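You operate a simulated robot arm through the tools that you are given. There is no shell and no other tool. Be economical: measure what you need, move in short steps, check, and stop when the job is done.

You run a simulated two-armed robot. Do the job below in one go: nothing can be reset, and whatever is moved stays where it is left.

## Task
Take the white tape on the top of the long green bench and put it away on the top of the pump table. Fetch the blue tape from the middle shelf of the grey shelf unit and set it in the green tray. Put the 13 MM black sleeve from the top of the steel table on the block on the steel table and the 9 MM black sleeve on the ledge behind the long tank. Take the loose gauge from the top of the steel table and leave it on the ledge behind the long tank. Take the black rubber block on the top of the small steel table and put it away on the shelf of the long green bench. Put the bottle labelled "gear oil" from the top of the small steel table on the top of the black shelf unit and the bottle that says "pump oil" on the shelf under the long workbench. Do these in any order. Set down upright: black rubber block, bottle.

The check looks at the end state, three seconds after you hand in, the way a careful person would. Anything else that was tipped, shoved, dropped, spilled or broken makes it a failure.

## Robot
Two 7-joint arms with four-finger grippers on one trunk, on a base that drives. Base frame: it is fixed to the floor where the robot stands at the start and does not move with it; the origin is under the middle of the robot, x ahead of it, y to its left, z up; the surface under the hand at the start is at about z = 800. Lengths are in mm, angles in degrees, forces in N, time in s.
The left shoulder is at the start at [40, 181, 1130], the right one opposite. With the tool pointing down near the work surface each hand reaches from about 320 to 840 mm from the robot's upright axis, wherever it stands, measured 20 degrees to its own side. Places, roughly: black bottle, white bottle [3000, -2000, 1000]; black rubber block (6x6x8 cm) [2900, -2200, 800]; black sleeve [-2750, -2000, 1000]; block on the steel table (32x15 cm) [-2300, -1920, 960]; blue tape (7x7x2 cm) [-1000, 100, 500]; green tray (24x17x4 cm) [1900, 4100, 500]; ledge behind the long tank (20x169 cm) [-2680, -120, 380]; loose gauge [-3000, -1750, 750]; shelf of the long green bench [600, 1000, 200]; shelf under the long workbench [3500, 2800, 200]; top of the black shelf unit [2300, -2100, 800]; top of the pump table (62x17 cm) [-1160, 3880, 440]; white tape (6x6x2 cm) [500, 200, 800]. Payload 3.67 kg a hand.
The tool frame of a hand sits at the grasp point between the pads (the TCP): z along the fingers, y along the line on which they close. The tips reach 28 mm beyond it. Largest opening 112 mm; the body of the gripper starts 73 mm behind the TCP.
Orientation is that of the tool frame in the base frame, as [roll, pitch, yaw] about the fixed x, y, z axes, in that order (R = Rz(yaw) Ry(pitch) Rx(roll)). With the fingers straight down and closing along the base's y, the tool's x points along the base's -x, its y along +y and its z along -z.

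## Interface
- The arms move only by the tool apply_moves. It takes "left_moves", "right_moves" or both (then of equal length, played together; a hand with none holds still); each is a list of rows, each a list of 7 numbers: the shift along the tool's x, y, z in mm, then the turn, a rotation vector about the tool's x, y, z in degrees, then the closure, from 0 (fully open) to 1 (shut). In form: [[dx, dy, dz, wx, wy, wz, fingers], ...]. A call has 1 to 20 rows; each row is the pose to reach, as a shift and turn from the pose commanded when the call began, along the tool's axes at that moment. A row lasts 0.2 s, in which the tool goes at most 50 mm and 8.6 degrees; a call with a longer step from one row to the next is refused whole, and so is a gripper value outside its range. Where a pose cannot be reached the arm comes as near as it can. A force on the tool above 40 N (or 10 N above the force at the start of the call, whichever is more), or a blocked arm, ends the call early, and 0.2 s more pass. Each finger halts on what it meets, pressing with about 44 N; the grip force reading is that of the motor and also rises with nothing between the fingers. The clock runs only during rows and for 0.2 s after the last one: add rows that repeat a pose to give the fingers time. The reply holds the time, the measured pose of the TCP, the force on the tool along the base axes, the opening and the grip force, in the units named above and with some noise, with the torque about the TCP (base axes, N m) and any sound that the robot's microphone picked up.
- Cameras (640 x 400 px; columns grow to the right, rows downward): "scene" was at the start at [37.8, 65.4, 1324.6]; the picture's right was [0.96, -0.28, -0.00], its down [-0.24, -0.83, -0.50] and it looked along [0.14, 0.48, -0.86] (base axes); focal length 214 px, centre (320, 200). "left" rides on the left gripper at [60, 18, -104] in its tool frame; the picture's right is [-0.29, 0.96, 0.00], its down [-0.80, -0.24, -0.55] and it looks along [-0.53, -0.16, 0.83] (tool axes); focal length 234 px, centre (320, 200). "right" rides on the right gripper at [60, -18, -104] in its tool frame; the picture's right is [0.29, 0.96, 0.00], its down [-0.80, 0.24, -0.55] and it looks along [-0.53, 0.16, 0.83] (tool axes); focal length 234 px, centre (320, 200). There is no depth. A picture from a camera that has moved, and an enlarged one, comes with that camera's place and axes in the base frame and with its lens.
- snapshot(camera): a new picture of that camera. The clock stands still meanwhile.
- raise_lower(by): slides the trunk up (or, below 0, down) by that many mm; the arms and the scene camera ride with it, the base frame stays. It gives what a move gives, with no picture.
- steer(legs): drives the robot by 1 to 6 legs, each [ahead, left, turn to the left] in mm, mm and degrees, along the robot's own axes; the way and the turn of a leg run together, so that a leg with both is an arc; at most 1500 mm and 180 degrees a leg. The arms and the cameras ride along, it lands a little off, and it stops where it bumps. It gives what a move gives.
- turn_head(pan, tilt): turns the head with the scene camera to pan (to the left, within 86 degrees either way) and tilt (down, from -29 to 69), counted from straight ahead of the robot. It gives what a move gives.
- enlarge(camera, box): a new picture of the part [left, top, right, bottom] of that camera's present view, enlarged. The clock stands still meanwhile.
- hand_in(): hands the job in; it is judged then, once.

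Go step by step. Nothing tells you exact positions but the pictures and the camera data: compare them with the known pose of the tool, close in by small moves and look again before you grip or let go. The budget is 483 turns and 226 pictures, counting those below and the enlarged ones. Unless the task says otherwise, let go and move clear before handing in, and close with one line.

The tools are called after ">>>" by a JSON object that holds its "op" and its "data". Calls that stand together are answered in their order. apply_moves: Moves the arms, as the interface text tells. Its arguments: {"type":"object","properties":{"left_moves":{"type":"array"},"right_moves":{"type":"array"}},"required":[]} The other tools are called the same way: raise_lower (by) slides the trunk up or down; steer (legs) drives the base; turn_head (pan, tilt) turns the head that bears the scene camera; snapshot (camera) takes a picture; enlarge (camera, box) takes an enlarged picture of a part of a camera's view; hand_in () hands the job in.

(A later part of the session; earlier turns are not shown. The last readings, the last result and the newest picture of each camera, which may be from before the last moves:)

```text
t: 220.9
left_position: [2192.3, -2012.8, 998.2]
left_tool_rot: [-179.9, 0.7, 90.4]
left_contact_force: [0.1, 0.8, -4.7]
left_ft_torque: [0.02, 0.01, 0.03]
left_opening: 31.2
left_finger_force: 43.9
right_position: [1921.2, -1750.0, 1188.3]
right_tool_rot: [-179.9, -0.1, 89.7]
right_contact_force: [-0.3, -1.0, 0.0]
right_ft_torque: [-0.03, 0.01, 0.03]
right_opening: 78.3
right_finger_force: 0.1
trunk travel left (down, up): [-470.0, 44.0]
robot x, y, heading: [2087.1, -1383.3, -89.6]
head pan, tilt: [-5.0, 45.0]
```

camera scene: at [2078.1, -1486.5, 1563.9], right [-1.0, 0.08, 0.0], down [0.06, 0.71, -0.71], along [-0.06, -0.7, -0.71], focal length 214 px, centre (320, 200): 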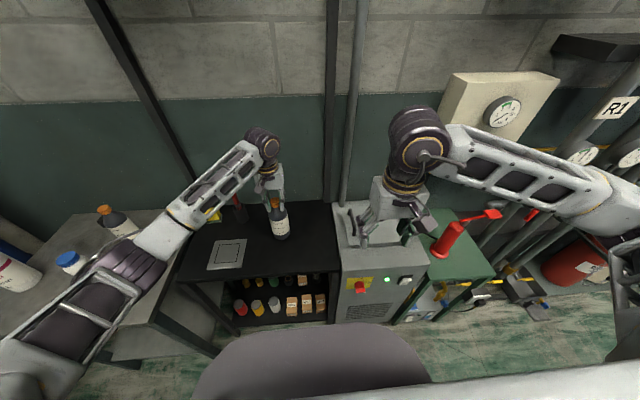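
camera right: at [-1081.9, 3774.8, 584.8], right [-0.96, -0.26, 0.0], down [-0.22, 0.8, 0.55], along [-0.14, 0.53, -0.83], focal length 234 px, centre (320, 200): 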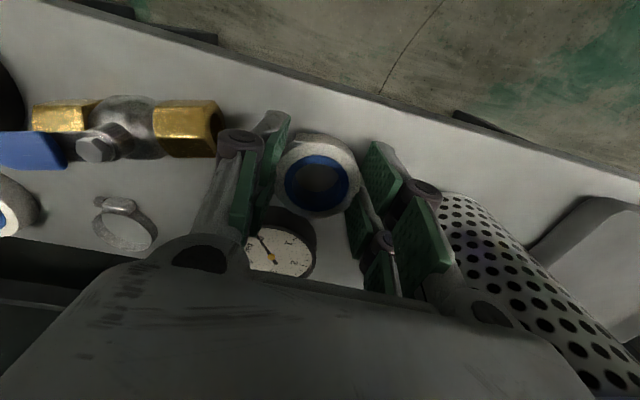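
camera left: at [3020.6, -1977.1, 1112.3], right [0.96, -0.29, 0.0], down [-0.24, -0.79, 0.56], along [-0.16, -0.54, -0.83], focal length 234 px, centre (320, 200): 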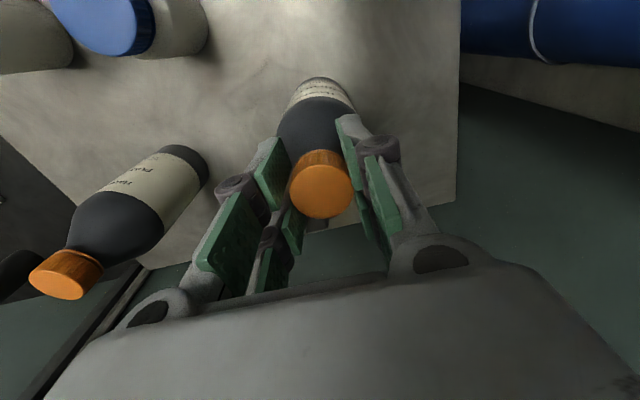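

>>> {"op": "apply_moves", "data": {"left_moves": [[0, 0, 3, 0, 0, 0, 0.95], [0, 0, 6, 0, 0, 0, 0.95], [0, 0, 9, 0, 0, 0, 0.95], [0, 0, 12, 0, 0, 0, 0.95], [0, 0, 12, 0, 0, 0, 0.95]]}}

>>> {"op": "enlarge", "data": {"camera": "scene", "box": [240, 180, 320, 260]}}

```text
t: 222.1
left_position: [2191.6, -2013.0, 988.4]
left_tool_rot: [-179.7, 0.9, 90.4]
left_contact_force: [0.8, 0.3, 11.1]
left_ft_torque: [0.52, -0.27, -0.03]
left_opening: 31.3
left_finger_force: 44.0
right_position: [1920.5, -1749.4, 1190.6]
right_tool_rot: [-179.9, -0.1, 89.7]
right_contact_force: [0.1, -0.8, 0.0]
right_ft_torque: [0.01, 0.03, -0.02]
right_opening: 78.2
right_finger_force: 0.0
trunk travel left (down, up): [-470.0, 44.0]
robot x, y, heading: [2083.4, -1385.7, -89.4]
head pan, tilt: [-5.0, 45.0]
```

```text
5.00 times, centred on (280, 220) of scene
camera zoom: at [2077.7, -1485.2, 1564.1], right [-1.0, 0.08, 0.0], down [0.06, 0.7, -0.71], along [-0.06, -0.71, -0.71], focal length 1072 px, centre (520, 100)
```

zoom: 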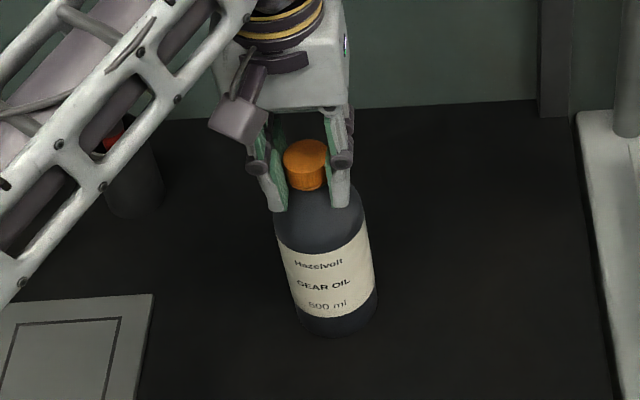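

Contact (shelf top ≈779). I release and rise.

>>> {"op": "apply_moves", "data": {"left_moves": [[0, 0, 1, 0, 0, 0, 0.8], [0, 0, 1, 0, 0, 0, 0.65], [0, 0, 1, 0, 0, 0, 0.5], [0, 0, 1, 0, 0, 0, 0.4], [0, 0, -15, 0, 0, 0, 0.4], [0, 0, -50, 0, 0, 0, 0.4], [0, 0, -95, 0, 0, 0, 0.4], [0, 0, -140, 0, 0, 0, 0.4], [0, 0, -185, 0, 0, 0, 0.4], [0, 0, -225, 0, 0, 0, 0.4]]}}

>>> {"op": "enlarge", "data": {"camera": "scene", "box": [220, 140, 340, 280]}}

```text
t: 224.3
left_position: [2192.3, -2011.0, 1213.5]
left_tool_rot: [-179.9, 0.6, 90.4]
left_contact_force: [-0.4, -0.5, -0.9]
left_ft_torque: [0.02, -0.03, -0.02]
left_opening: 67.2
left_finger_force: 0.1
right_position: [1920.8, -1749.2, 1188.9]
right_tool_rot: [-179.9, -0.1, 89.7]
right_contact_force: [1.0, 0.6, 0.5]
right_ft_torque: [0.01, -0.02, 0.03]
right_opening: 78.3
right_finger_force: 0.1
trunk travel left (down, up): [-470.0, 44.0]
robot x, y, heading: [2081.3, -1386.0, -89.7]
head pan, tilt: [-5.0, 45.0]
```

```text
2.86 times, centred on (280, 210) of scene
camera zoom: at [2077.5, -1485.6, 1563.9], right [-1.0, 0.08, 0.0], down [0.06, 0.7, -0.71], along [-0.06, -0.7, -0.71], focal length 613 px, centre (434, 171)
```

zoom: 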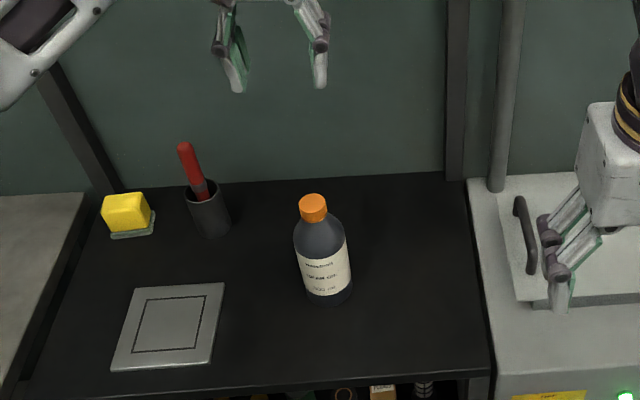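

Gear oil stands upright. Next the pump oil with the right hand; I tuck the left hand and drive back in front of the small table.

>>> {"op": "apply_moves", "data": {"left_moves": [[40, 18, 0, 0, 0, 0, 0.3], [80, 37, 0, 0, 0, 0, 0.3], [120, 56, 0, 0, 0, 0, 0.3], [160, 75, 0, 0, 0, 0, 0.3], [195, 93, 0, 0, 0, 0, 0.3], [195, 93, 0, 0, 0, 0, 0.3]]}}

>>> {"op": "steer", "data": {"legs": [[0, 690, 0]]}}

>>> {"op": "turn_head", "data": {"pan": 0, "tilt": 42}}

>>> {"op": "snapshot", "data": {"camera": "scene"}}

```text
t: 225.7
left_position: [2283.6, -1812.7, 1210.8]
left_tool_rot: [-179.8, 0.6, 90.5]
left_contact_force: [-0.8, -1.0, -0.1]
left_ft_torque: [0.04, -0.01, 0.01]
left_opening: 78.4
left_finger_force: 0.1
right_position: [1920.7, -1749.8, 1189.5]
right_tool_rot: [-180.0, 0.0, 89.7]
right_contact_force: [-0.2, 0.0, 0.5]
right_ft_torque: [0.03, -0.02, 0.0]
right_opening: 78.4
right_finger_force: 0.0
trunk travel left (down, up): [-470.0, 44.0]
robot x, y, heading: [2083.7, -1383.0, -89.6]
head pan, tilt: [-5.0, 45.0]
```

```text
t: 229.6
left_position: [2976.9, -1804.3, 1210.9]
left_tool_rot: [-179.9, 0.6, 90.7]
left_contact_force: [0.7, -0.2, 0.1]
left_ft_torque: [0.0, -0.01, 0.0]
left_opening: 78.4
left_finger_force: 0.2
right_position: [2612.0, -1744.6, 1188.5]
right_tool_rot: [-179.9, -0.1, 90.1]
right_contact_force: [-0.2, -0.7, -0.8]
right_ft_torque: [-0.03, 0.01, -0.01]
right_opening: 78.4
right_finger_force: 0.1
trunk travel left (down, up): [-470.0, 44.0]
robot x, y, heading: [2773.9, -1380.0, -89.2]
head pan, tilt: [-5.0, 45.0]
```

```text
t: 230.3
left_position: [2977.2, -1803.8, 1210.5]
left_tool_rot: [-179.8, 0.6, 90.7]
left_contact_force: [0.2, 0.1, -0.2]
left_ft_torque: [0.02, -0.01, 0.01]
left_opening: 78.3
left_finger_force: 0.0
right_position: [2611.9, -1744.7, 1189.7]
right_tool_rot: [-179.9, -0.1, 90.1]
right_contact_force: [-0.2, 0.3, 0.4]
right_ft_torque: [-0.02, 0.0, 0.01]
right_opening: 78.2
right_finger_force: 0.1
trunk travel left (down, up): [-470.0, 44.0]
robot x, y, heading: [2774.1, -1380.9, -89.3]
head pan, tilt: [0.0, 42.0]
```

```text
142 pictures are left
camera scene: at [2775.6, -1482.1, 1568.2], right [-1.0, -0.01, 0.0], down [-0.01, 0.67, -0.74], along [0.01, -0.74, -0.67], focal length 214 px, centre (320, 200)
```

scene: 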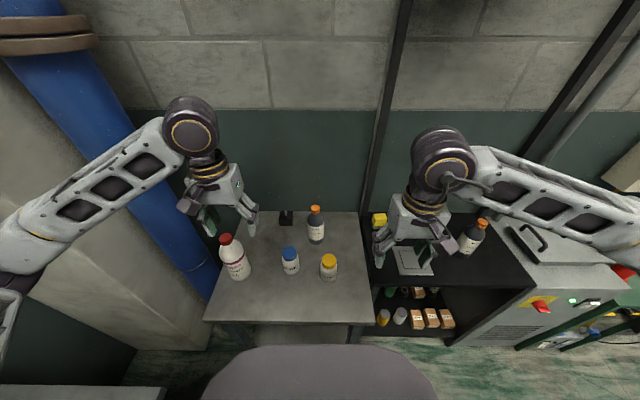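

>>> {"op": "apply_moves", "data": {"right_moves": [[-27, 24, 10, 0, -6, 0, 0.4], [-54, 48, 20, 0, -12, 0, 0.4], [-81, 72, 30, 0, -18, 0, 0.4], [-108, 96, 40, 0, -24, 0, 0.4], [-135, 120, 50, 0, -30, 0, 0.4], [-162, 144, 60, 0, -36, 0, 0.4], [-189, 168, 70, 0, -42, 0, 0.4], [-215, 189, 80, 0, -45, 0, 0.4], [-215, 189, 80, 0, -45, 0, 0.4]]}}

>>> {"op": "snapshot", "data": {"camera": "right"}}

>>> {"op": "enlarge", "data": {"camera": "scene", "box": [200, 130, 400, 300]}}

```text
t: 232.3
left_position: [2975.7, -1804.2, 1210.7]
left_tool_rot: [-179.9, 0.6, 90.7]
left_contact_force: [0.1, 0.6, 0.5]
left_ft_torque: [-0.01, -0.01, -0.03]
left_opening: 78.3
left_finger_force: 0.0
right_position: [2799.7, -1957.2, 1107.8]
right_tool_rot: [-180.0, 45.1, 90.2]
right_contact_force: [-0.2, -0.5, 0.4]
right_ft_torque: [0.02, -0.05, 0.02]
right_opening: 67.5
right_finger_force: 0.1
trunk travel left (down, up): [-470.0, 44.0]
robot x, y, heading: [2773.7, -1379.1, -89.3]
head pan, tilt: [0.0, 42.0]
```

```text
141 pictures are left
camera right: at [2781.8, -1841.2, 1138.3], right [0.96, 0.2, -0.21], down [0.24, -0.17, 0.96], along [0.16, -0.96, -0.21], focal length 234 px, centre (320, 200)
```

right: 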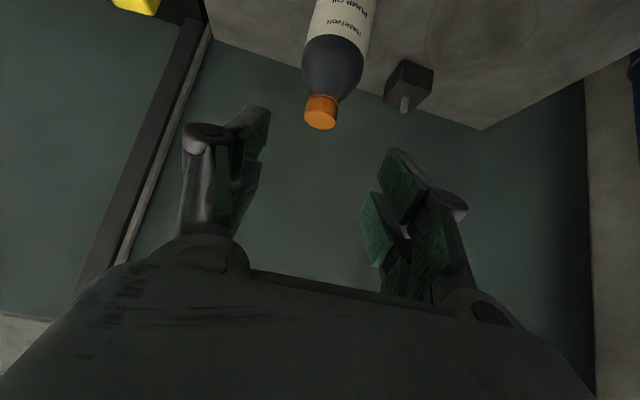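

```text
2.35 times, centred on (300, 215) of scene
camera zoom: at [2774.6, -1481.6, 1568.2], right [-1.0, -0.01, 0.0], down [-0.01, 0.67, -0.74], along [0.01, -0.74, -0.67], focal length 505 px, centre (367, 165)
```

zoom: 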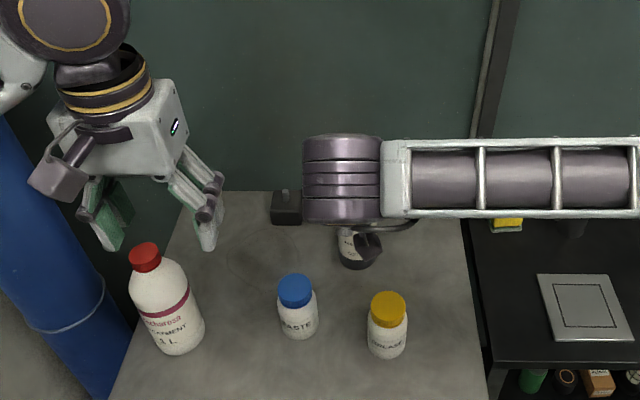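

>>> {"op": "apply_moves", "data": {"right_moves": [[1, 1, 45, 0, 0, 0, 0.4], [2, 1, 90, 0, 0, 0, 0.4], [3, 1, 120, 0, 0, 0, 0.4], [3, 1, 137, 0, 0, 0, 0.4], [3, 1, 137, 0, 0, 0, 0.4]]}}

>>> {"op": "snapshot", "data": {"camera": "right"}}

```text
t: 233.5
left_position: [2975.5, -1803.4, 1210.3]
left_tool_rot: [-179.9, 0.6, 90.7]
left_contact_force: [-0.1, -0.1, -0.6]
left_ft_torque: [0.03, -0.02, -0.05]
left_opening: 78.5
left_finger_force: 0.1
right_position: [2801.6, -2051.0, 1008.0]
right_tool_rot: [-179.9, 45.0, 90.2]
right_contact_force: [-0.3, 0.4, -0.2]
right_ft_torque: [0.04, 0.02, 0.01]
right_opening: 67.0
right_finger_force: 0.1
trunk travel left (down, up): [-470.0, 44.0]
robot x, y, heading: [2771.1, -1378.2, -89.3]
head pan, tilt: [0.0, 42.0]
```

```text
139 pictures are left
camera right: at [2783.2, -1935.6, 1038.7], right [0.96, 0.21, -0.21], down [0.24, -0.17, 0.96], along [0.16, -0.96, -0.21], focal length 234 px, centre (320, 200)
```

right: 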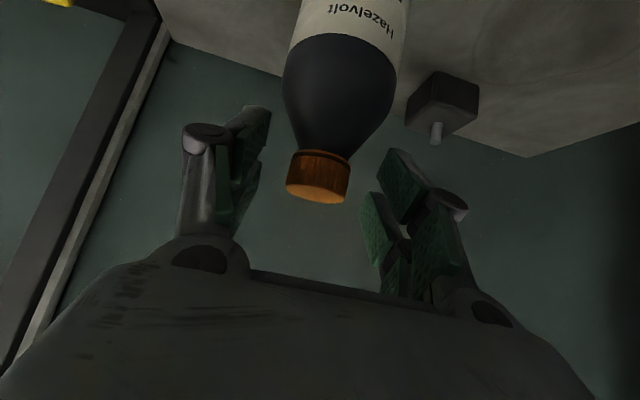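

>>> {"op": "apply_moves", "data": {"right_moves": [[0, -1, 0, 0, 0, 0, 0.6], [0, -1, 0, 0, 0, 0, 0.8], [0, -1, 0, 0, 0, 0, 0.95], [0, -1, 0, 0, 0, 0, 0.95], [0, -1, 0, 0, 0, 0, 0.95]]}}

>>> {"op": "snapshot", "data": {"camera": "right"}}

```text
t: 234.7
left_position: [2975.9, -1802.2, 1210.4]
left_tool_rot: [-180.0, 0.6, 90.7]
left_contact_force: [0.6, -0.7, 0.4]
left_ft_torque: [-0.01, 0.04, 0.02]
left_opening: 78.3
left_finger_force: 0.3
right_position: [2801.5, -2052.3, 1010.3]
right_tool_rot: [-180.0, 45.2, 90.2]
right_contact_force: [1.1, 1.8, 16.7]
right_ft_torque: [-0.5, -0.25, 0.01]
right_opening: 32.5
right_finger_force: 43.9
trunk travel left (down, up): [-470.0, 44.0]
robot x, y, heading: [2775.8, -1375.8, -89.6]
head pan, tilt: [0.0, 42.0]
```

```text
138 pictures are left
camera right: at [2783.1, -1935.2, 1041.1], right [0.96, 0.2, -0.21], down [0.24, -0.17, 0.96], along [0.16, -0.96, -0.21], focal length 234 px, centre (320, 200)
```

right: 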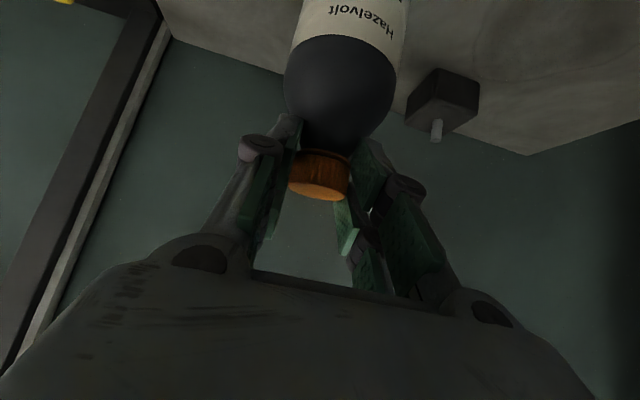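

>>> {"op": "apply_moves", "data": {"right_moves": [[0, 0, 0, 0, 0, 0, 0.6], [-2, 0, -4, 0, 0, 0, 0.55], [-5, 0, -7, 0, 0, 0, 0.55], [-5, 0, -7, 0, 0, 0, 0.8], [-5, 0, -7, 0, 0, 0, 0.95], [-5, 0, -7, 0, 0, 0, 0.95], [-5, 0, -7, 0, 0, 0, 0.95]]}}

>>> {"op": "snapshot", "data": {"camera": "right"}}

```text
t: 236.3
left_position: [2975.7, -1804.3, 1210.5]
left_tool_rot: [-179.8, 0.6, 90.6]
left_contact_force: [-0.2, 0.6, -0.8]
left_ft_torque: [-0.01, 0.01, 0.03]
left_opening: 78.4
left_finger_force: 0.0
right_position: [2801.2, -2049.9, 1018.7]
right_tool_rot: [-179.8, 45.0, 90.2]
right_contact_force: [-0.1, -0.2, 0.4]
right_ft_torque: [-0.19, 0.05, -0.05]
right_opening: 33.0
right_finger_force: 43.9
trunk travel left (down, up): [-470.0, 44.0]
robot x, y, heading: [2773.2, -1378.4, -89.3]
head pan, tilt: [0.0, 42.0]
```

```text
137 pictures are left
camera right: at [2783.1, -1934.7, 1047.9], right [0.96, 0.2, -0.21], down [0.24, -0.17, 0.95], along [0.16, -0.96, -0.21], focal length 234 px, centre (320, 200)
```

right: 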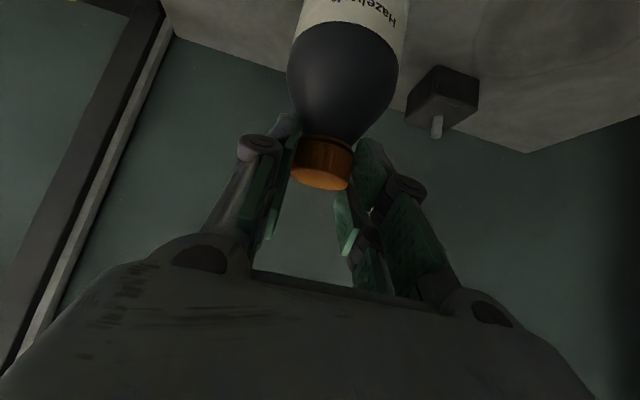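

The grip is only near the tips. I'll regrip with a flatter hand (20° below horizontal) for a fuller hold on the cap.

>>> {"op": "apply_moves", "data": {"right_moves": [[0, 0, 0, 0, 0, 0, 0.6], [0, 0, 0, 0, 0, 0, 0.45], [0, 0, -20, 0, 0, 0, 0.45], [0, 0, -45, 0, 8, 0, 0.45], [0, 0, -55, 0, 16, 0, 0.45], [0, 0, -55, 0, 25, 0, 0.45], [0, 0, -55, 0, 25, 0, 0.45]]}}

>>> {"op": "snapshot", "data": {"camera": "right"}}

```text
refused: row 6 steps farther than a row can; nothing moved
```

```text
136 pictures are left
camera right: at [2783.1, -1934.7, 1047.9], right [0.96, 0.2, -0.21], down [0.24, -0.17, 0.95], along [0.16, -0.96, -0.21], focal length 234 px, centre (320, 200)
```

right: 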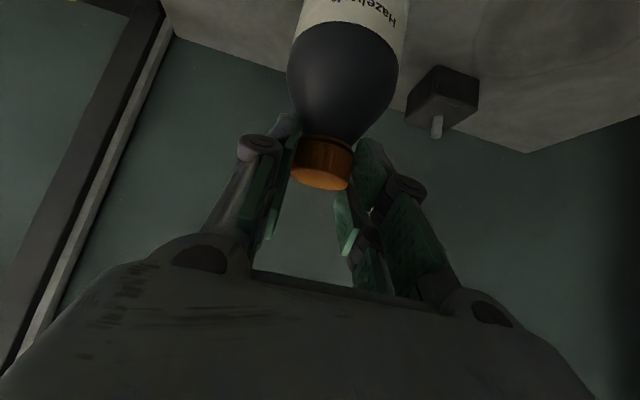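

>>> {"op": "apply_moves", "data": {"right_moves": [[0, 0, 0, 0, 0, 0, 0.6], [0, 0, 0, 0, 0, 0, 0.45], [0, 0, -20, 0, 0, 0, 0.45], [0, 0, -45, 0, 8, 0, 0.45], [0, 0, -55, 0, 16, 0, 0.45], [0, 0, -55, 0, 22, 0, 0.45], [0, 0, -55, 0, 25, 0, 0.45], [0, 0, -55, 0, 25, 0, 0.45]]}}

>>> {"op": "snapshot", "data": {"camera": "right"}}

```text
t: 238.1
left_position: [2975.5, -1804.8, 1210.6]
left_tool_rot: [-179.9, 0.6, 90.7]
left_contact_force: [0.4, -0.8, 0.2]
left_ft_torque: [0.04, 0.0, -0.01]
left_opening: 78.2
left_finger_force: 0.1
right_position: [2801.4, -2012.2, 1056.1]
right_tool_rot: [-179.9, 20.0, 90.1]
right_contact_force: [0.6, -0.5, -0.1]
right_ft_torque: [0.01, 0.01, -0.05]
right_opening: 61.7
right_finger_force: 0.0
trunk travel left (down, up): [-470.0, 44.0]
robot x, y, heading: [2777.2, -1379.0, -89.3]
head pan, tilt: [0.0, 42.0]
```

```text
135 pictures are left
camera right: at [2783.6, -1920.4, 1134.1], right [0.96, 0.27, -0.1], down [0.24, -0.56, 0.79], along [0.16, -0.78, -0.6], focal length 234 px, centre (320, 200)
```

right: 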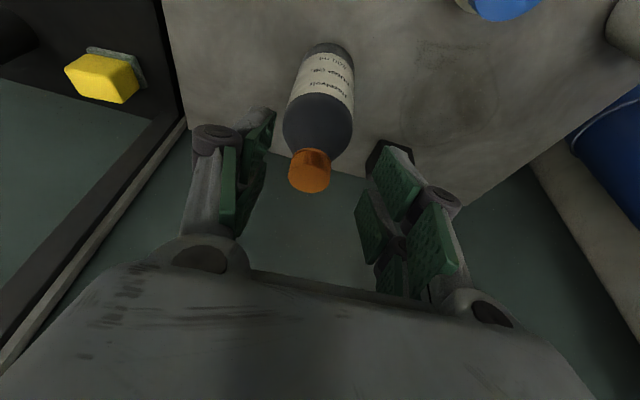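

>>> {"op": "apply_moves", "data": {"right_moves": [[3, 0, -1, 0, -7.5, 0, 0.45], [6, 0, -2, 0, -15, 0, 0.45], [11, 0, -4, 0, -22.5, 0, 0.45], [11, 0, -4, 0, -30, 0, 0.45], [11, 0, -4, 0, -37.5, 0, 0.45], [11, 0, -4, 0, -45, 0, 0.45], [11, 0, -4, 0, -50, 0, 0.45], [11, 0, -4, 0, -50, 0, 0.45]]}}

>>> {"op": "snapshot", "data": {"camera": "right"}}

>>> {"op": "snapshot", "data": {"camera": "scene"}}

```text
t: 239.9
left_position: [2975.7, -1803.5, 1210.5]
left_tool_rot: [-179.8, 0.6, 90.8]
left_contact_force: [0.2, -0.1, 0.0]
left_ft_torque: [-0.02, 0.01, 0.02]
left_opening: 78.6
left_finger_force: 0.0
right_position: [2801.9, -2001.4, 1058.8]
right_tool_rot: [-179.8, 70.0, 90.2]
right_contact_force: [-0.7, -0.2, 0.6]
right_ft_torque: [0.01, 0.01, 0.0]
right_opening: 61.6
right_finger_force: 0.1
trunk travel left (down, up): [-470.0, 44.0]
robot x, y, heading: [2775.6, -1379.9, -89.5]
head pan, tilt: [0.0, 42.0]
```

```text
134 pictures are left
camera right: at [2782.6, -1883.3, 1035.8], right [0.96, 0.1, -0.27], down [0.24, 0.25, 0.94], along [0.16, -0.96, 0.21], focal length 234 px, centre (320, 200)
```

right: 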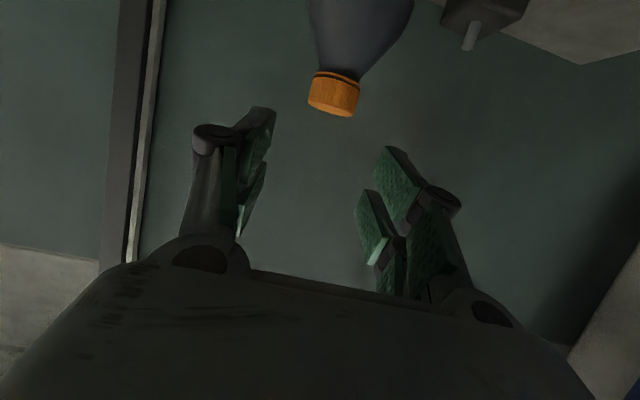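

```text
133 pictures are left
camera scene: at [2774.1, -1482.4, 1568.2], right [-1.0, -0.01, 0.0], down [-0.01, 0.67, -0.74], along [0.01, -0.74, -0.67], focal length 214 px, centre (320, 200)
```

scene: 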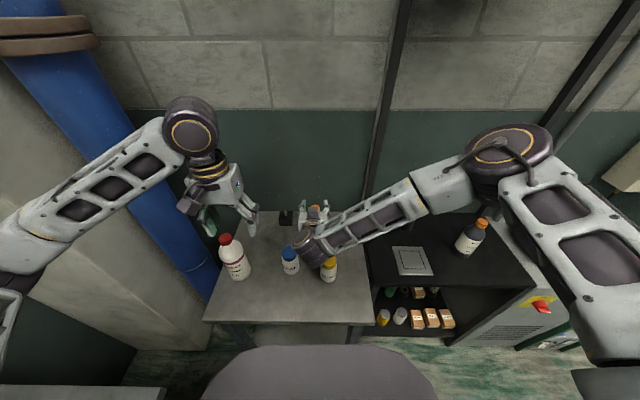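

>>> {"op": "apply_moves", "data": {"right_moves": [[22, 0, 8, 0, 0, 0, 0.45], [45, -1, 16, 0, 0, 0, 0.45], [50, -1, 20, 0, 0, 0, 0.45], [42, -1, 42, 0, 0, 0, 0.45], [32, -1, 66, 0, 0, 0, 0.45], [32, -1, 66, 0, 0, 0, 0.45]]}}

>>> {"op": "snapshot", "data": {"camera": "right"}}

```text
t: 241.3
left_position: [2977.4, -1804.5, 1210.0]
left_tool_rot: [-179.9, 0.7, 90.7]
left_contact_force: [0.2, 0.2, -0.3]
left_ft_torque: [-0.02, 0.0, 0.0]
left_opening: 78.4
left_finger_force: 0.0
right_position: [2800.6, -2053.4, 1005.3]
right_tool_rot: [-179.7, 70.0, 90.4]
right_contact_force: [-0.3, 0.4, 0.5]
right_ft_torque: [0.0, 0.0, -0.02]
right_opening: 61.7
right_finger_force: 0.0
trunk travel left (down, up): [-470.0, 44.0]
robot x, y, heading: [2775.2, -1380.9, -89.3]
head pan, tilt: [0.0, 42.0]
```

```text
132 pictures are left
camera right: at [2782.5, -1935.5, 983.7], right [0.96, 0.1, -0.27], down [0.24, 0.25, 0.94], along [0.16, -0.96, 0.21], focal length 234 px, centre (320, 200)
```

right: 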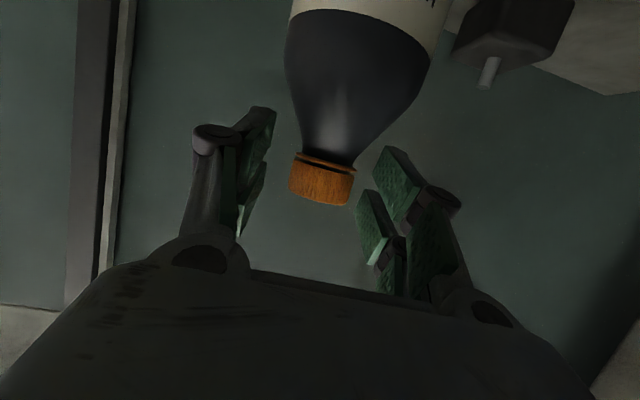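

>>> {"op": "apply_moves", "data": {"right_moves": [[0, 0, 0, 0, 0, 0, 0.6], [0, 0, 0, 0, 0, 0, 0.8], [0, 0, 0, 0, 0, 0, 0.95], [0, 0, 0, 0, 0, 0, 0.95], [0, 0, 0, 0, 0, 0, 0.95]]}}

>>> {"op": "snapshot", "data": {"camera": "right"}}

```text
t: 242.5
left_position: [2976.7, -1802.7, 1210.2]
left_tool_rot: [-179.9, 0.6, 90.6]
left_contact_force: [-0.3, 1.2, -0.5]
left_ft_torque: [-0.03, 0.01, 0.0]
left_opening: 78.3
left_finger_force: 0.1
right_position: [2801.5, -2055.4, 1007.1]
right_tool_rot: [-179.7, 70.4, 90.4]
right_contact_force: [1.4, -7.5, 19.2]
right_ft_torque: [-0.79, -0.18, 0.01]
right_opening: 34.6
right_finger_force: 43.9
trunk travel left (down, up): [-470.0, 44.0]
robot x, y, heading: [2779.3, -1378.3, -89.5]
head pan, tilt: [0.0, 42.0]
```

```text
131 pictures are left
camera right: at [2782.8, -1936.4, 985.8], right [0.96, 0.1, -0.27], down [0.24, 0.25, 0.94], along [0.16, -0.96, 0.22], focal length 234 px, centre (320, 200)
```

right: 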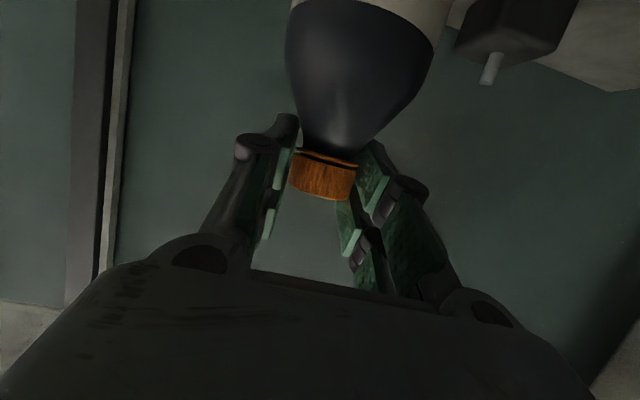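

>>> {"op": "apply_moves", "data": {"right_moves": [[0, 0, 0, 0, 0, 0, 0.7], [-2, 0, -1, 0, 0, 0, 0.55], [-6, 0, -2, 0, 0, 0, 0.55], [-6, 0, -2, 0, 0, 0, 0.8], [-6, 0, -2, 0, 0, 0, 0.95], [-6, 0, -2, 0, 0, 0, 0.95], [-6, 0, -2, 0, 0, 0, 0.95]]}}

>>> {"op": "snapshot", "data": {"camera": "right"}}

```text
t: 244.1
left_position: [2975.9, -1803.4, 1210.8]
left_tool_rot: [-180.0, 0.6, 90.8]
left_contact_force: [0.9, -0.3, -0.1]
left_ft_torque: [0.0, 0.01, -0.01]
left_opening: 78.2
left_finger_force: 0.0
right_position: [2800.6, -2053.6, 1012.3]
right_tool_rot: [-179.7, 70.0, 90.4]
right_contact_force: [0.4, 2.4, 6.9]
right_ft_torque: [0.25, -0.11, 0.04]
right_opening: 32.4
right_finger_force: 44.0
trunk travel left (down, up): [-470.0, 44.0]
robot x, y, heading: [2776.6, -1378.8, -89.2]
head pan, tilt: [0.0, 42.0]
```

```text
130 pictures are left
camera right: at [2782.2, -1935.1, 989.9], right [0.96, 0.1, -0.27], down [0.24, 0.25, 0.94], along [0.16, -0.96, 0.21], focal length 234 px, centre (320, 200)
```

right: 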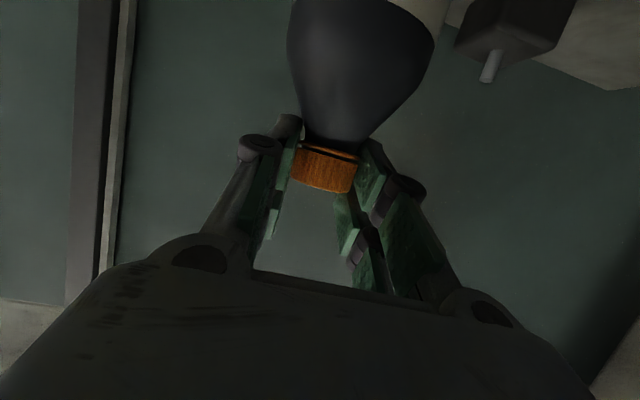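

>>> {"op": "apply_moves", "data": {"right_moves": [[-5, 0, -2, 0, 0, 0, 0.95], [-14, 0, -5, 0, 0, 0, 0.95], [-28, 0, -10, 0, 0, 0, 0.95], [-28, 0, -10, 0, 0, 0, 0.95]]}}

>>> {"op": "snapshot", "data": {"camera": "right"}}

>>> {"op": "enlarge", "data": {"camera": "scene", "box": [240, 150, 400, 300]}}

```text
t: 245.1
left_position: [2977.2, -1807.0, 1210.4]
left_tool_rot: [-179.9, 0.5, 90.8]
left_contact_force: [-0.2, -1.1, 0.6]
left_ft_torque: [0.01, 0.01, 0.05]
left_opening: 78.6
left_finger_force: 0.1
right_position: [2801.5, -2053.4, 1039.9]
right_tool_rot: [-179.6, 69.9, 90.5]
right_contact_force: [-0.1, -0.6, -4.5]
right_ft_torque: [0.03, 0.0, -0.02]
right_opening: 32.7
right_finger_force: 44.3
trunk travel left (down, up): [-470.0, 44.0]
robot x, y, heading: [2772.6, -1374.6, -89.2]
head pan, tilt: [0.0, 42.0]
```

```text
129 pictures are left
camera right: at [2783.0, -1935.3, 1017.7], right [0.96, 0.1, -0.27], down [0.24, 0.25, 0.94], along [0.16, -0.96, 0.21], focal length 234 px, centre (320, 200)
```

right: 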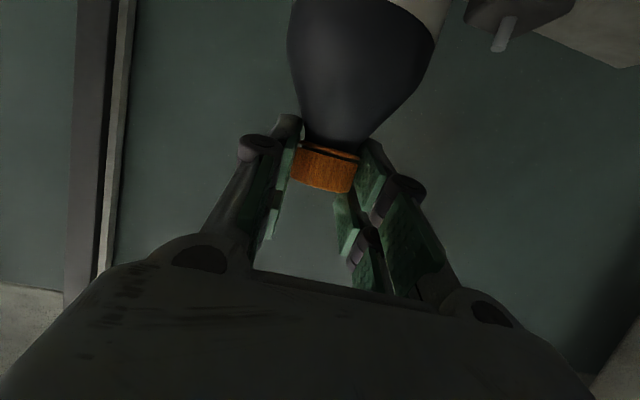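

```text
2.67 times, centred on (320, 225) of scene
camera zoom: at [2775.5, -1483.3, 1568.1], right [-1.0, -0.01, 0.0], down [-0.01, 0.67, -0.74], along [0.01, -0.74, -0.67], focal length 572 px, centre (320, 133)
```

zoom: 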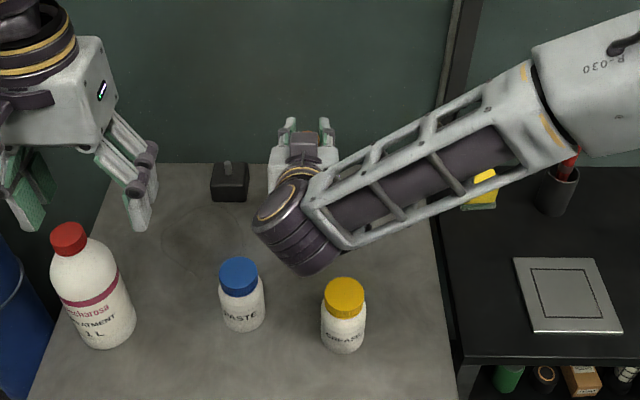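

The pump oil is held well. I lift it and move it aside to the right, then take the block with the left hand.

>>> {"op": "apply_moves", "data": {"right_moves": [[-38, 0, -14, 0, 0, 0, 0.95], [-76, 0, -28, 0, 0, 0, 0.95], [-114, 0, -42, 0, 0, 0, 0.95], [-150, 0, -55, 0, 0, 0, 0.95], [-146, -35, -65, 0, 0, 0, 0.95], [-142, -75, -78, 0, 0, 0, 0.95], [-138, -115, -91, 0, 0, 0, 0.95], [-133, -150, -106, 0, 0, 0, 0.95], [-126, -175, -121, 0, 0, 0, 0.95], [-126, -175, -121, 0, 0, 0, 0.95]]}}

>>> {"op": "snapshot", "data": {"camera": "scene"}}

```text
t: 247.3
left_position: [2977.0, -1806.0, 1210.4]
left_tool_rot: [-179.8, 0.4, 90.7]
left_contact_force: [-0.3, 0.4, -0.6]
left_ft_torque: [-0.02, 0.01, 0.02]
left_opening: 78.1
left_finger_force: 0.0
right_position: [2625.7, -1984.1, 1201.2]
right_tool_rot: [-179.5, 70.0, 90.6]
right_contact_force: [0.9, 0.1, -5.0]
right_ft_torque: [0.0, 0.01, -0.02]
right_opening: 32.3
right_finger_force: 44.2
trunk travel left (down, up): [-470.0, 44.0]
robot x, y, heading: [2774.0, -1381.7, -89.2]
head pan, tilt: [0.0, 42.0]
```

```text
127 pictures are left
camera scene: at [2776.6, -1483.1, 1568.1], right [-1.0, -0.01, 0.0], down [-0.01, 0.67, -0.74], along [0.01, -0.74, -0.67], focal length 214 px, centre (320, 200)
```

scene: 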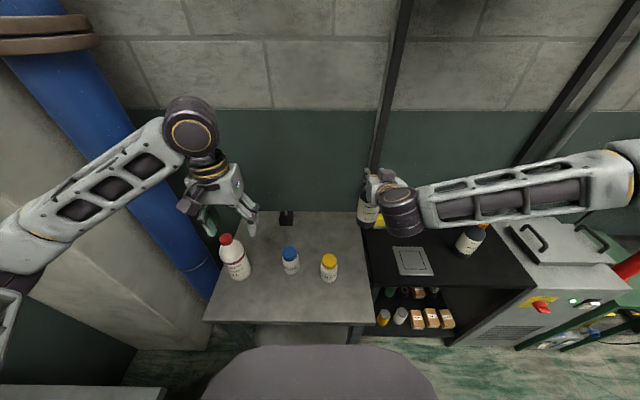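

>>> {"op": "apply_moves", "data": {"left_moves": [[-45, -6, 0, 0, -7, 0, 0.2], [-90, -12, 0, 0, -14, 0, 0.2], [-135, -18, 8, 0, -21, 0, 0.2], [-175, -24, 30, 0, -28, 0, 0.2], [-210, -30, 60, 0, -35, 0, 0.2], [-235, -36, 98, 0, -42, 0, 0.2], [-252, -36, 140, 0, -45, 0, 0.2], [-262, -36, 186, 0, -45, 0, 0.2], [-264, -36, 230, 0, -45, 0, 0.2], [-264, -36, 250, 0, -45, 0, 0.2], [-264, -36, 250, 0, -45, 0, 0.2]]}}

>>> {"op": "snapshot", "data": {"camera": "left"}}

>>> {"op": "enlarge", "data": {"camera": "scene", "box": [180, 130, 400, 300]}}

```text
t: 249.7
left_position: [2943.4, -2072.9, 962.7]
left_tool_rot: [-179.8, 45.7, 90.8]
left_contact_force: [0.0, 0.3, -0.2]
left_ft_torque: [0.01, 0.01, 0.01]
left_opening: 89.6
left_finger_force: 0.1
right_position: [2624.4, -1984.0, 1201.8]
right_tool_rot: [-179.6, 70.0, 90.4]
right_contact_force: [0.1, -0.8, -4.6]
right_ft_torque: [0.03, 0.0, -0.05]
right_opening: 32.5
right_finger_force: 44.0
trunk travel left (down, up): [-470.0, 44.0]
robot x, y, heading: [2773.4, -1382.1, -89.4]
head pan, tilt: [0.0, 42.0]
```

```text
126 pictures are left
camera left: at [2959.7, -1956.7, 992.4], right [0.96, -0.19, 0.2], down [-0.24, -0.17, 0.96], along [-0.15, -0.97, -0.2], focal length 234 px, centre (320, 200)
```

left: 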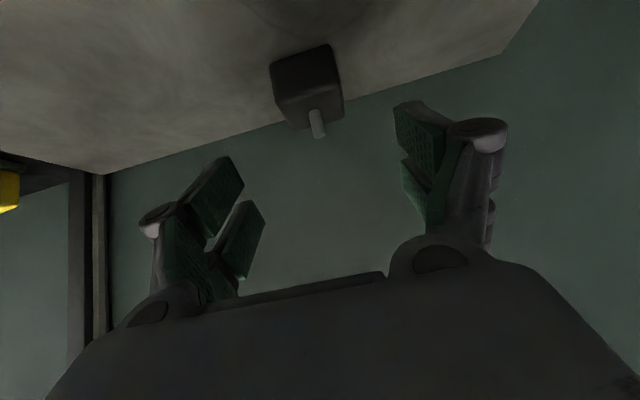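

```text
2.35 times, centred on (290, 215) of scene
camera zoom: at [2775.2, -1482.8, 1568.2], right [-1.0, -0.01, 0.0], down [-0.01, 0.67, -0.74], along [0.01, -0.74, -0.67], focal length 505 px, centre (391, 165)
```

zoom: 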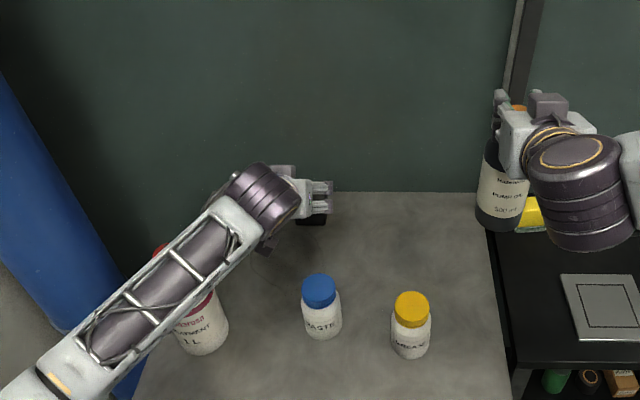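

>>> {"op": "turn_head", "data": {"pan": 40, "tilt": 40}}

>>> {"op": "snapshot", "data": {"camera": "scene"}}

```text
t: 250.8
left_position: [2942.5, -2072.8, 962.2]
left_tool_rot: [-179.7, 45.6, 90.8]
left_contact_force: [-0.5, -0.1, 0.1]
left_ft_torque: [0.0, -0.04, -0.02]
left_opening: 89.6
left_finger_force: 0.0
right_position: [2624.6, -1983.6, 1201.1]
right_tool_rot: [-179.7, 70.1, 90.4]
right_contact_force: [0.5, -0.1, -4.7]
right_ft_torque: [0.05, -0.02, 0.0]
right_opening: 32.5
right_finger_force: 43.9
trunk travel left (down, up): [-470.0, 44.0]
robot x, y, heading: [2777.8, -1381.3, -89.4]
head pan, tilt: [40.0, 40.0]
```

```text
124 pictures are left
camera scene: at [2829.5, -1463.6, 1571.1], right [-0.76, -0.65, 0.0], down [-0.42, 0.49, -0.77], along [0.5, -0.58, -0.64], focal length 214 px, centre (320, 200)
```

scene: 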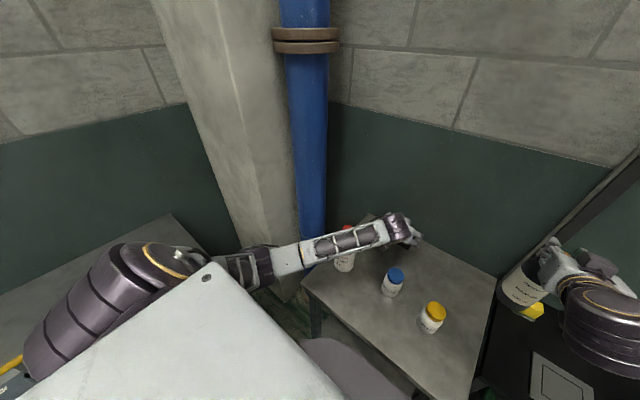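

The left forearm would sweep over the tall white bottle, so I won't take the block with the left hand. I withdraw it, deliver the pump oil first, and come back for the block with the right hand.

>>> {"op": "apply_moves", "data": {"left_moves": [[-32, 0, -31, 0, 0, 0, 0.2], [-57, 0, -70, 0, 0, 0, 0.2], [-72, 0, -112, 0, 0, 0, 0.2], [-76, 6, -156, 0, 7, 0, 0.2], [-77, 12, -200, 0, 14, 0, 0.2], [-70, 18, -243, 0, 21, 0, 0.2], [-55, 24, -284, 0, 28, 0, 0.2], [-31, 30, -323, 0, 35, 0, 0.2], [0, 36, -356, 0, 42, 0, 0.2], [9, 36, -364, 0, 45.6, 0, 0.2], [9, 36, -364, 0, 45.6, 0, 0.2]]}}

>>> {"op": "steer", "data": {"legs": [[-250, -350, 0], [0, 0, 0.1]]}}

>>> {"op": "snapshot", "data": {"camera": "right"}}

```text
t: 253.2
left_position: [2978.0, -1804.5, 1211.7]
left_tool_rot: [-179.9, -0.1, 90.8]
left_contact_force: [-0.1, -0.4, 0.8]
left_ft_torque: [0.01, 0.01, 0.01]
left_opening: 89.7
left_finger_force: 0.0
right_position: [2624.2, -1982.8, 1201.8]
right_tool_rot: [-179.7, 70.0, 90.4]
right_contact_force: [0.4, 1.4, -5.5]
right_ft_torque: [0.03, -0.02, 0.0]
right_opening: 32.2
right_finger_force: 43.4
trunk travel left (down, up): [-470.0, 44.0]
robot x, y, heading: [2775.7, -1378.1, -89.4]
head pan, tilt: [40.0, 40.0]
```

```text
t: 256.1
left_position: [2616.7, -1560.7, 1211.9]
left_tool_rot: [-179.9, 0.0, 90.8]
left_contact_force: [-0.7, -0.2, -0.6]
left_ft_torque: [-0.02, 0.03, 0.03]
left_opening: 89.4
left_finger_force: 0.0
right_position: [2264.3, -1738.6, 1202.5]
right_tool_rot: [-179.8, 70.0, 90.4]
right_contact_force: [-0.2, -0.3, -4.7]
right_ft_torque: [0.1, -0.02, 0.02]
right_opening: 32.2
right_finger_force: 43.7
trunk travel left (down, up): [-470.0, 44.0]
robot x, y, heading: [2418.6, -1135.0, -89.4]
head pan, tilt: [40.0, 40.0]
```

```text
123 pictures are left
camera right: at [2245.9, -1620.6, 1180.2], right [0.96, 0.1, -0.27], down [0.24, 0.25, 0.94], along [0.16, -0.96, 0.21], focal length 234 px, centre (320, 200)
```

right: 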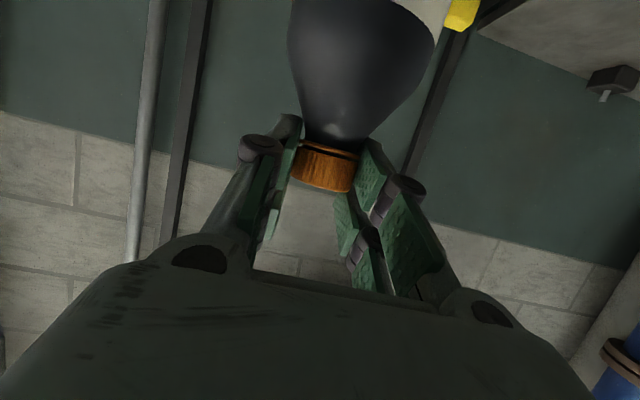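

>>> {"op": "steer", "data": {"legs": [[-1500, 0, 0], [-1500, 0, 0], [-700, 0, 0], [0, 0, 89.4]]}}

>>> {"op": "turn_head", "data": {"pan": 0, "tilt": 45}}

>>> {"op": "snapshot", "data": {"camera": "scene"}}

```text
t: 278.9
left_position: [2719.3, 2810.2, 1211.7]
left_tool_rot: [-179.9, 0.0, -179.8]
left_contact_force: [-0.3, 0.2, 0.5]
left_ft_torque: [0.02, 0.03, 0.0]
left_opening: 89.8
left_finger_force: 0.0
right_position: [2895.4, 2457.2, 1201.5]
right_tool_rot: [-179.6, 70.0, 180.0]
right_contact_force: [-0.2, -0.2, -5.3]
right_ft_torque: [-0.02, 0.06, -0.03]
right_opening: 32.3
right_finger_force: 44.1
trunk travel left (down, up): [-470.0, 44.0]
robot x, y, heading: [2294.6, 2611.5, 0.4]
head pan, tilt: [40.0, 40.0]
```

```text
t: 280.0
left_position: [2719.8, 2811.0, 1211.5]
left_tool_rot: [-179.9, 0.0, -179.6]
left_contact_force: [-0.2, -0.1, 0.1]
left_ft_torque: [-0.01, 0.0, -0.02]
left_opening: 89.5
left_finger_force: 0.2
right_position: [2895.0, 2456.6, 1201.2]
right_tool_rot: [-179.7, 69.9, -180.0]
right_contact_force: [0.0, 0.3, -5.2]
right_ft_torque: [-0.04, 0.03, 0.01]
right_opening: 32.5
right_finger_force: 44.0
trunk travel left (down, up): [-470.0, 44.0]
robot x, y, heading: [2289.9, 2612.5, 0.5]
head pan, tilt: [0.0, 45.0]
```

```text
122 pictures are left
camera scene: at [2392.6, 2612.6, 1563.8], right [0.01, -1.0, 0.0], down [-0.71, -0.01, -0.71], along [0.71, 0.01, -0.71], focal length 214 px, centre (320, 200)
```

scene: 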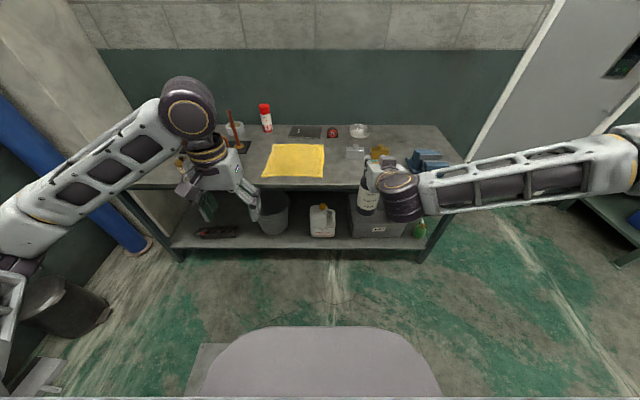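

>>> {"op": "raise_lower", "data": {"by": -430}}

>>> {"op": "turn_head", "data": {"pan": 0, "tilt": 35}}

>>> {"op": "snapshot", "data": {"camera": "scene"}}

>>> {"op": "enlarge", "data": {"camera": "scene", "box": [170, 120, 450, 260]}}

```text
refused: -430 is not a number from -400 to 400
```

```text
t: 280.7
left_position: [2719.9, 2810.3, 1211.8]
left_tool_rot: [-179.9, 0.0, -179.6]
left_contact_force: [0.2, 0.0, 0.1]
left_ft_torque: [0.0, 0.02, 0.01]
left_opening: 89.6
left_finger_force: 0.0
right_position: [2894.4, 2457.0, 1201.7]
right_tool_rot: [-179.7, 70.0, 179.9]
right_contact_force: [0.1, 0.0, -4.5]
right_ft_torque: [0.01, 0.04, 0.0]
right_opening: 32.4
right_finger_force: 43.9
trunk travel left (down, up): [-470.0, 44.0]
robot x, y, heading: [2291.7, 2610.8, 0.3]
head pan, tilt: [0.0, 35.0]
```

```text
121 pictures are left
camera scene: at [2399.3, 2612.7, 1578.6], right [0.01, -1.0, 0.0], down [-0.57, 0.0, -0.82], along [0.82, 0.01, -0.57], focal length 214 px, centre (320, 200)
```

scene: 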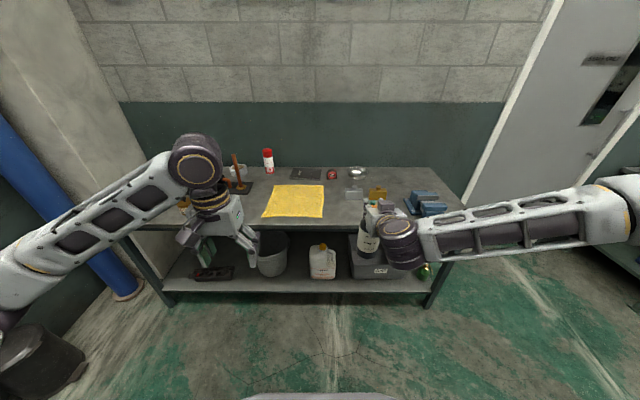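

```text
2.29 times, centred on (310, 190) of scene
camera zoom: at [2399.3, 2612.7, 1578.6], right [0.01, -1.0, 0.0], down [-0.57, 0.0, -0.82], along [0.82, 0.01, -0.57], focal length 490 px, centre (343, 223)
```

zoom: 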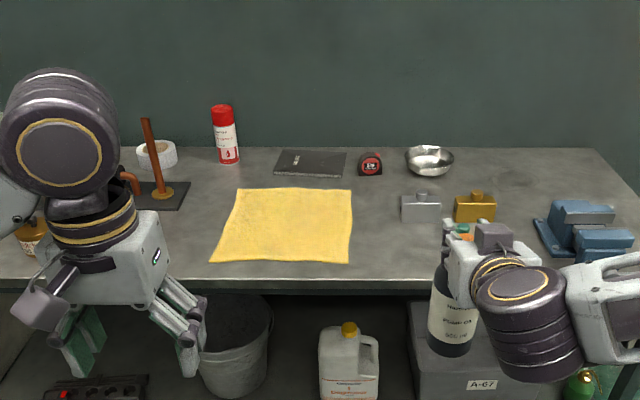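

>>> {"op": "raise_lower", "data": {"by": -400}}

>>> {"op": "turn_head", "data": {"pan": 0, "tilt": 42}}

>>> {"op": "snapshot", "data": {"camera": "scene"}}

>>> {"op": "enlarge", "data": {"camera": "scene", "box": [180, 110, 420, 260]}}

```text
t: 284.5
left_position: [2718.7, 2810.0, 810.7]
left_tool_rot: [-179.9, -0.1, -179.5]
left_contact_force: [0.0, -0.1, -0.1]
left_ft_torque: [-0.03, -0.03, -0.01]
left_opening: 89.4
left_finger_force: 0.0
right_position: [2894.2, 2457.1, 800.4]
right_tool_rot: [-179.7, 70.0, 179.9]
right_contact_force: [0.3, 0.4, -4.5]
right_ft_torque: [-0.01, 0.08, 0.05]
right_opening: 32.2
right_finger_force: 43.6
trunk travel left (down, up): [-70.0, 444.0]
robot x, y, heading: [2291.8, 2613.9, 0.4]
head pan, tilt: [0.0, 35.0]
```

```text
t: 285.2
left_position: [2719.2, 2810.1, 810.1]
left_tool_rot: [-179.9, 0.1, -179.6]
left_contact_force: [0.5, -0.2, 0.4]
left_ft_torque: [-0.04, 0.03, -0.02]
left_opening: 89.8
left_finger_force: 0.0
right_position: [2895.0, 2456.8, 800.4]
right_tool_rot: [-179.7, 69.9, -180.0]
right_contact_force: [-0.1, -1.2, -3.9]
right_ft_torque: [0.04, 0.03, -0.01]
right_opening: 32.4
right_finger_force: 44.1
trunk travel left (down, up): [-70.0, 444.0]
robot x, y, heading: [2290.4, 2611.6, 0.4]
head pan, tilt: [0.0, 42.0]
```

```text
119 pictures are left
camera scene: at [2394.7, 2612.7, 1166.7], right [0.01, -1.0, 0.0], down [-0.67, 0.0, -0.74], along [0.74, 0.0, -0.67], focal length 214 px, centre (320, 200)
```

scene: 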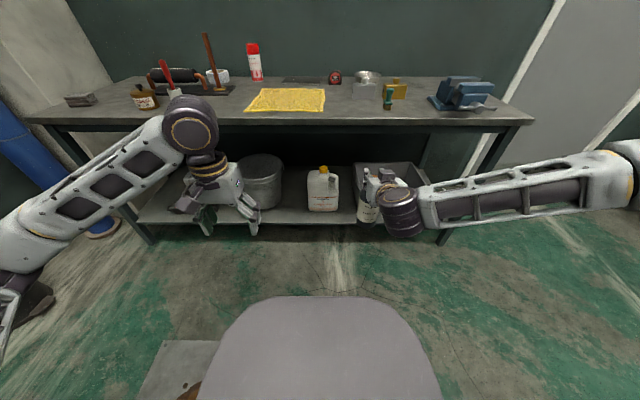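

```text
2.67 times, centred on (300, 185) of scene
camera zoom: at [2394.7, 2612.7, 1166.7], right [0.01, -1.0, 0.0], down [-0.67, 0.0, -0.74], along [0.74, 0.0, -0.67], focal length 572 px, centre (373, 240)
```

zoom: 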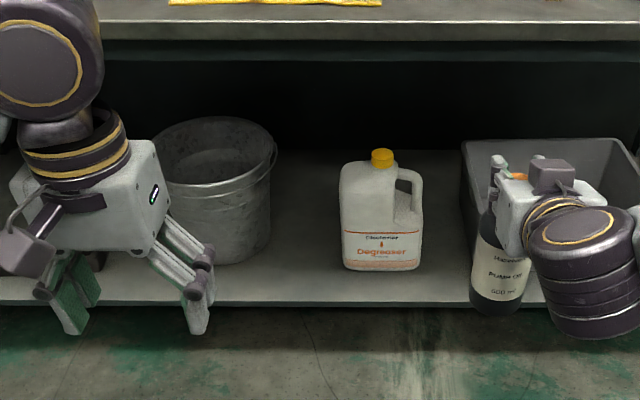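

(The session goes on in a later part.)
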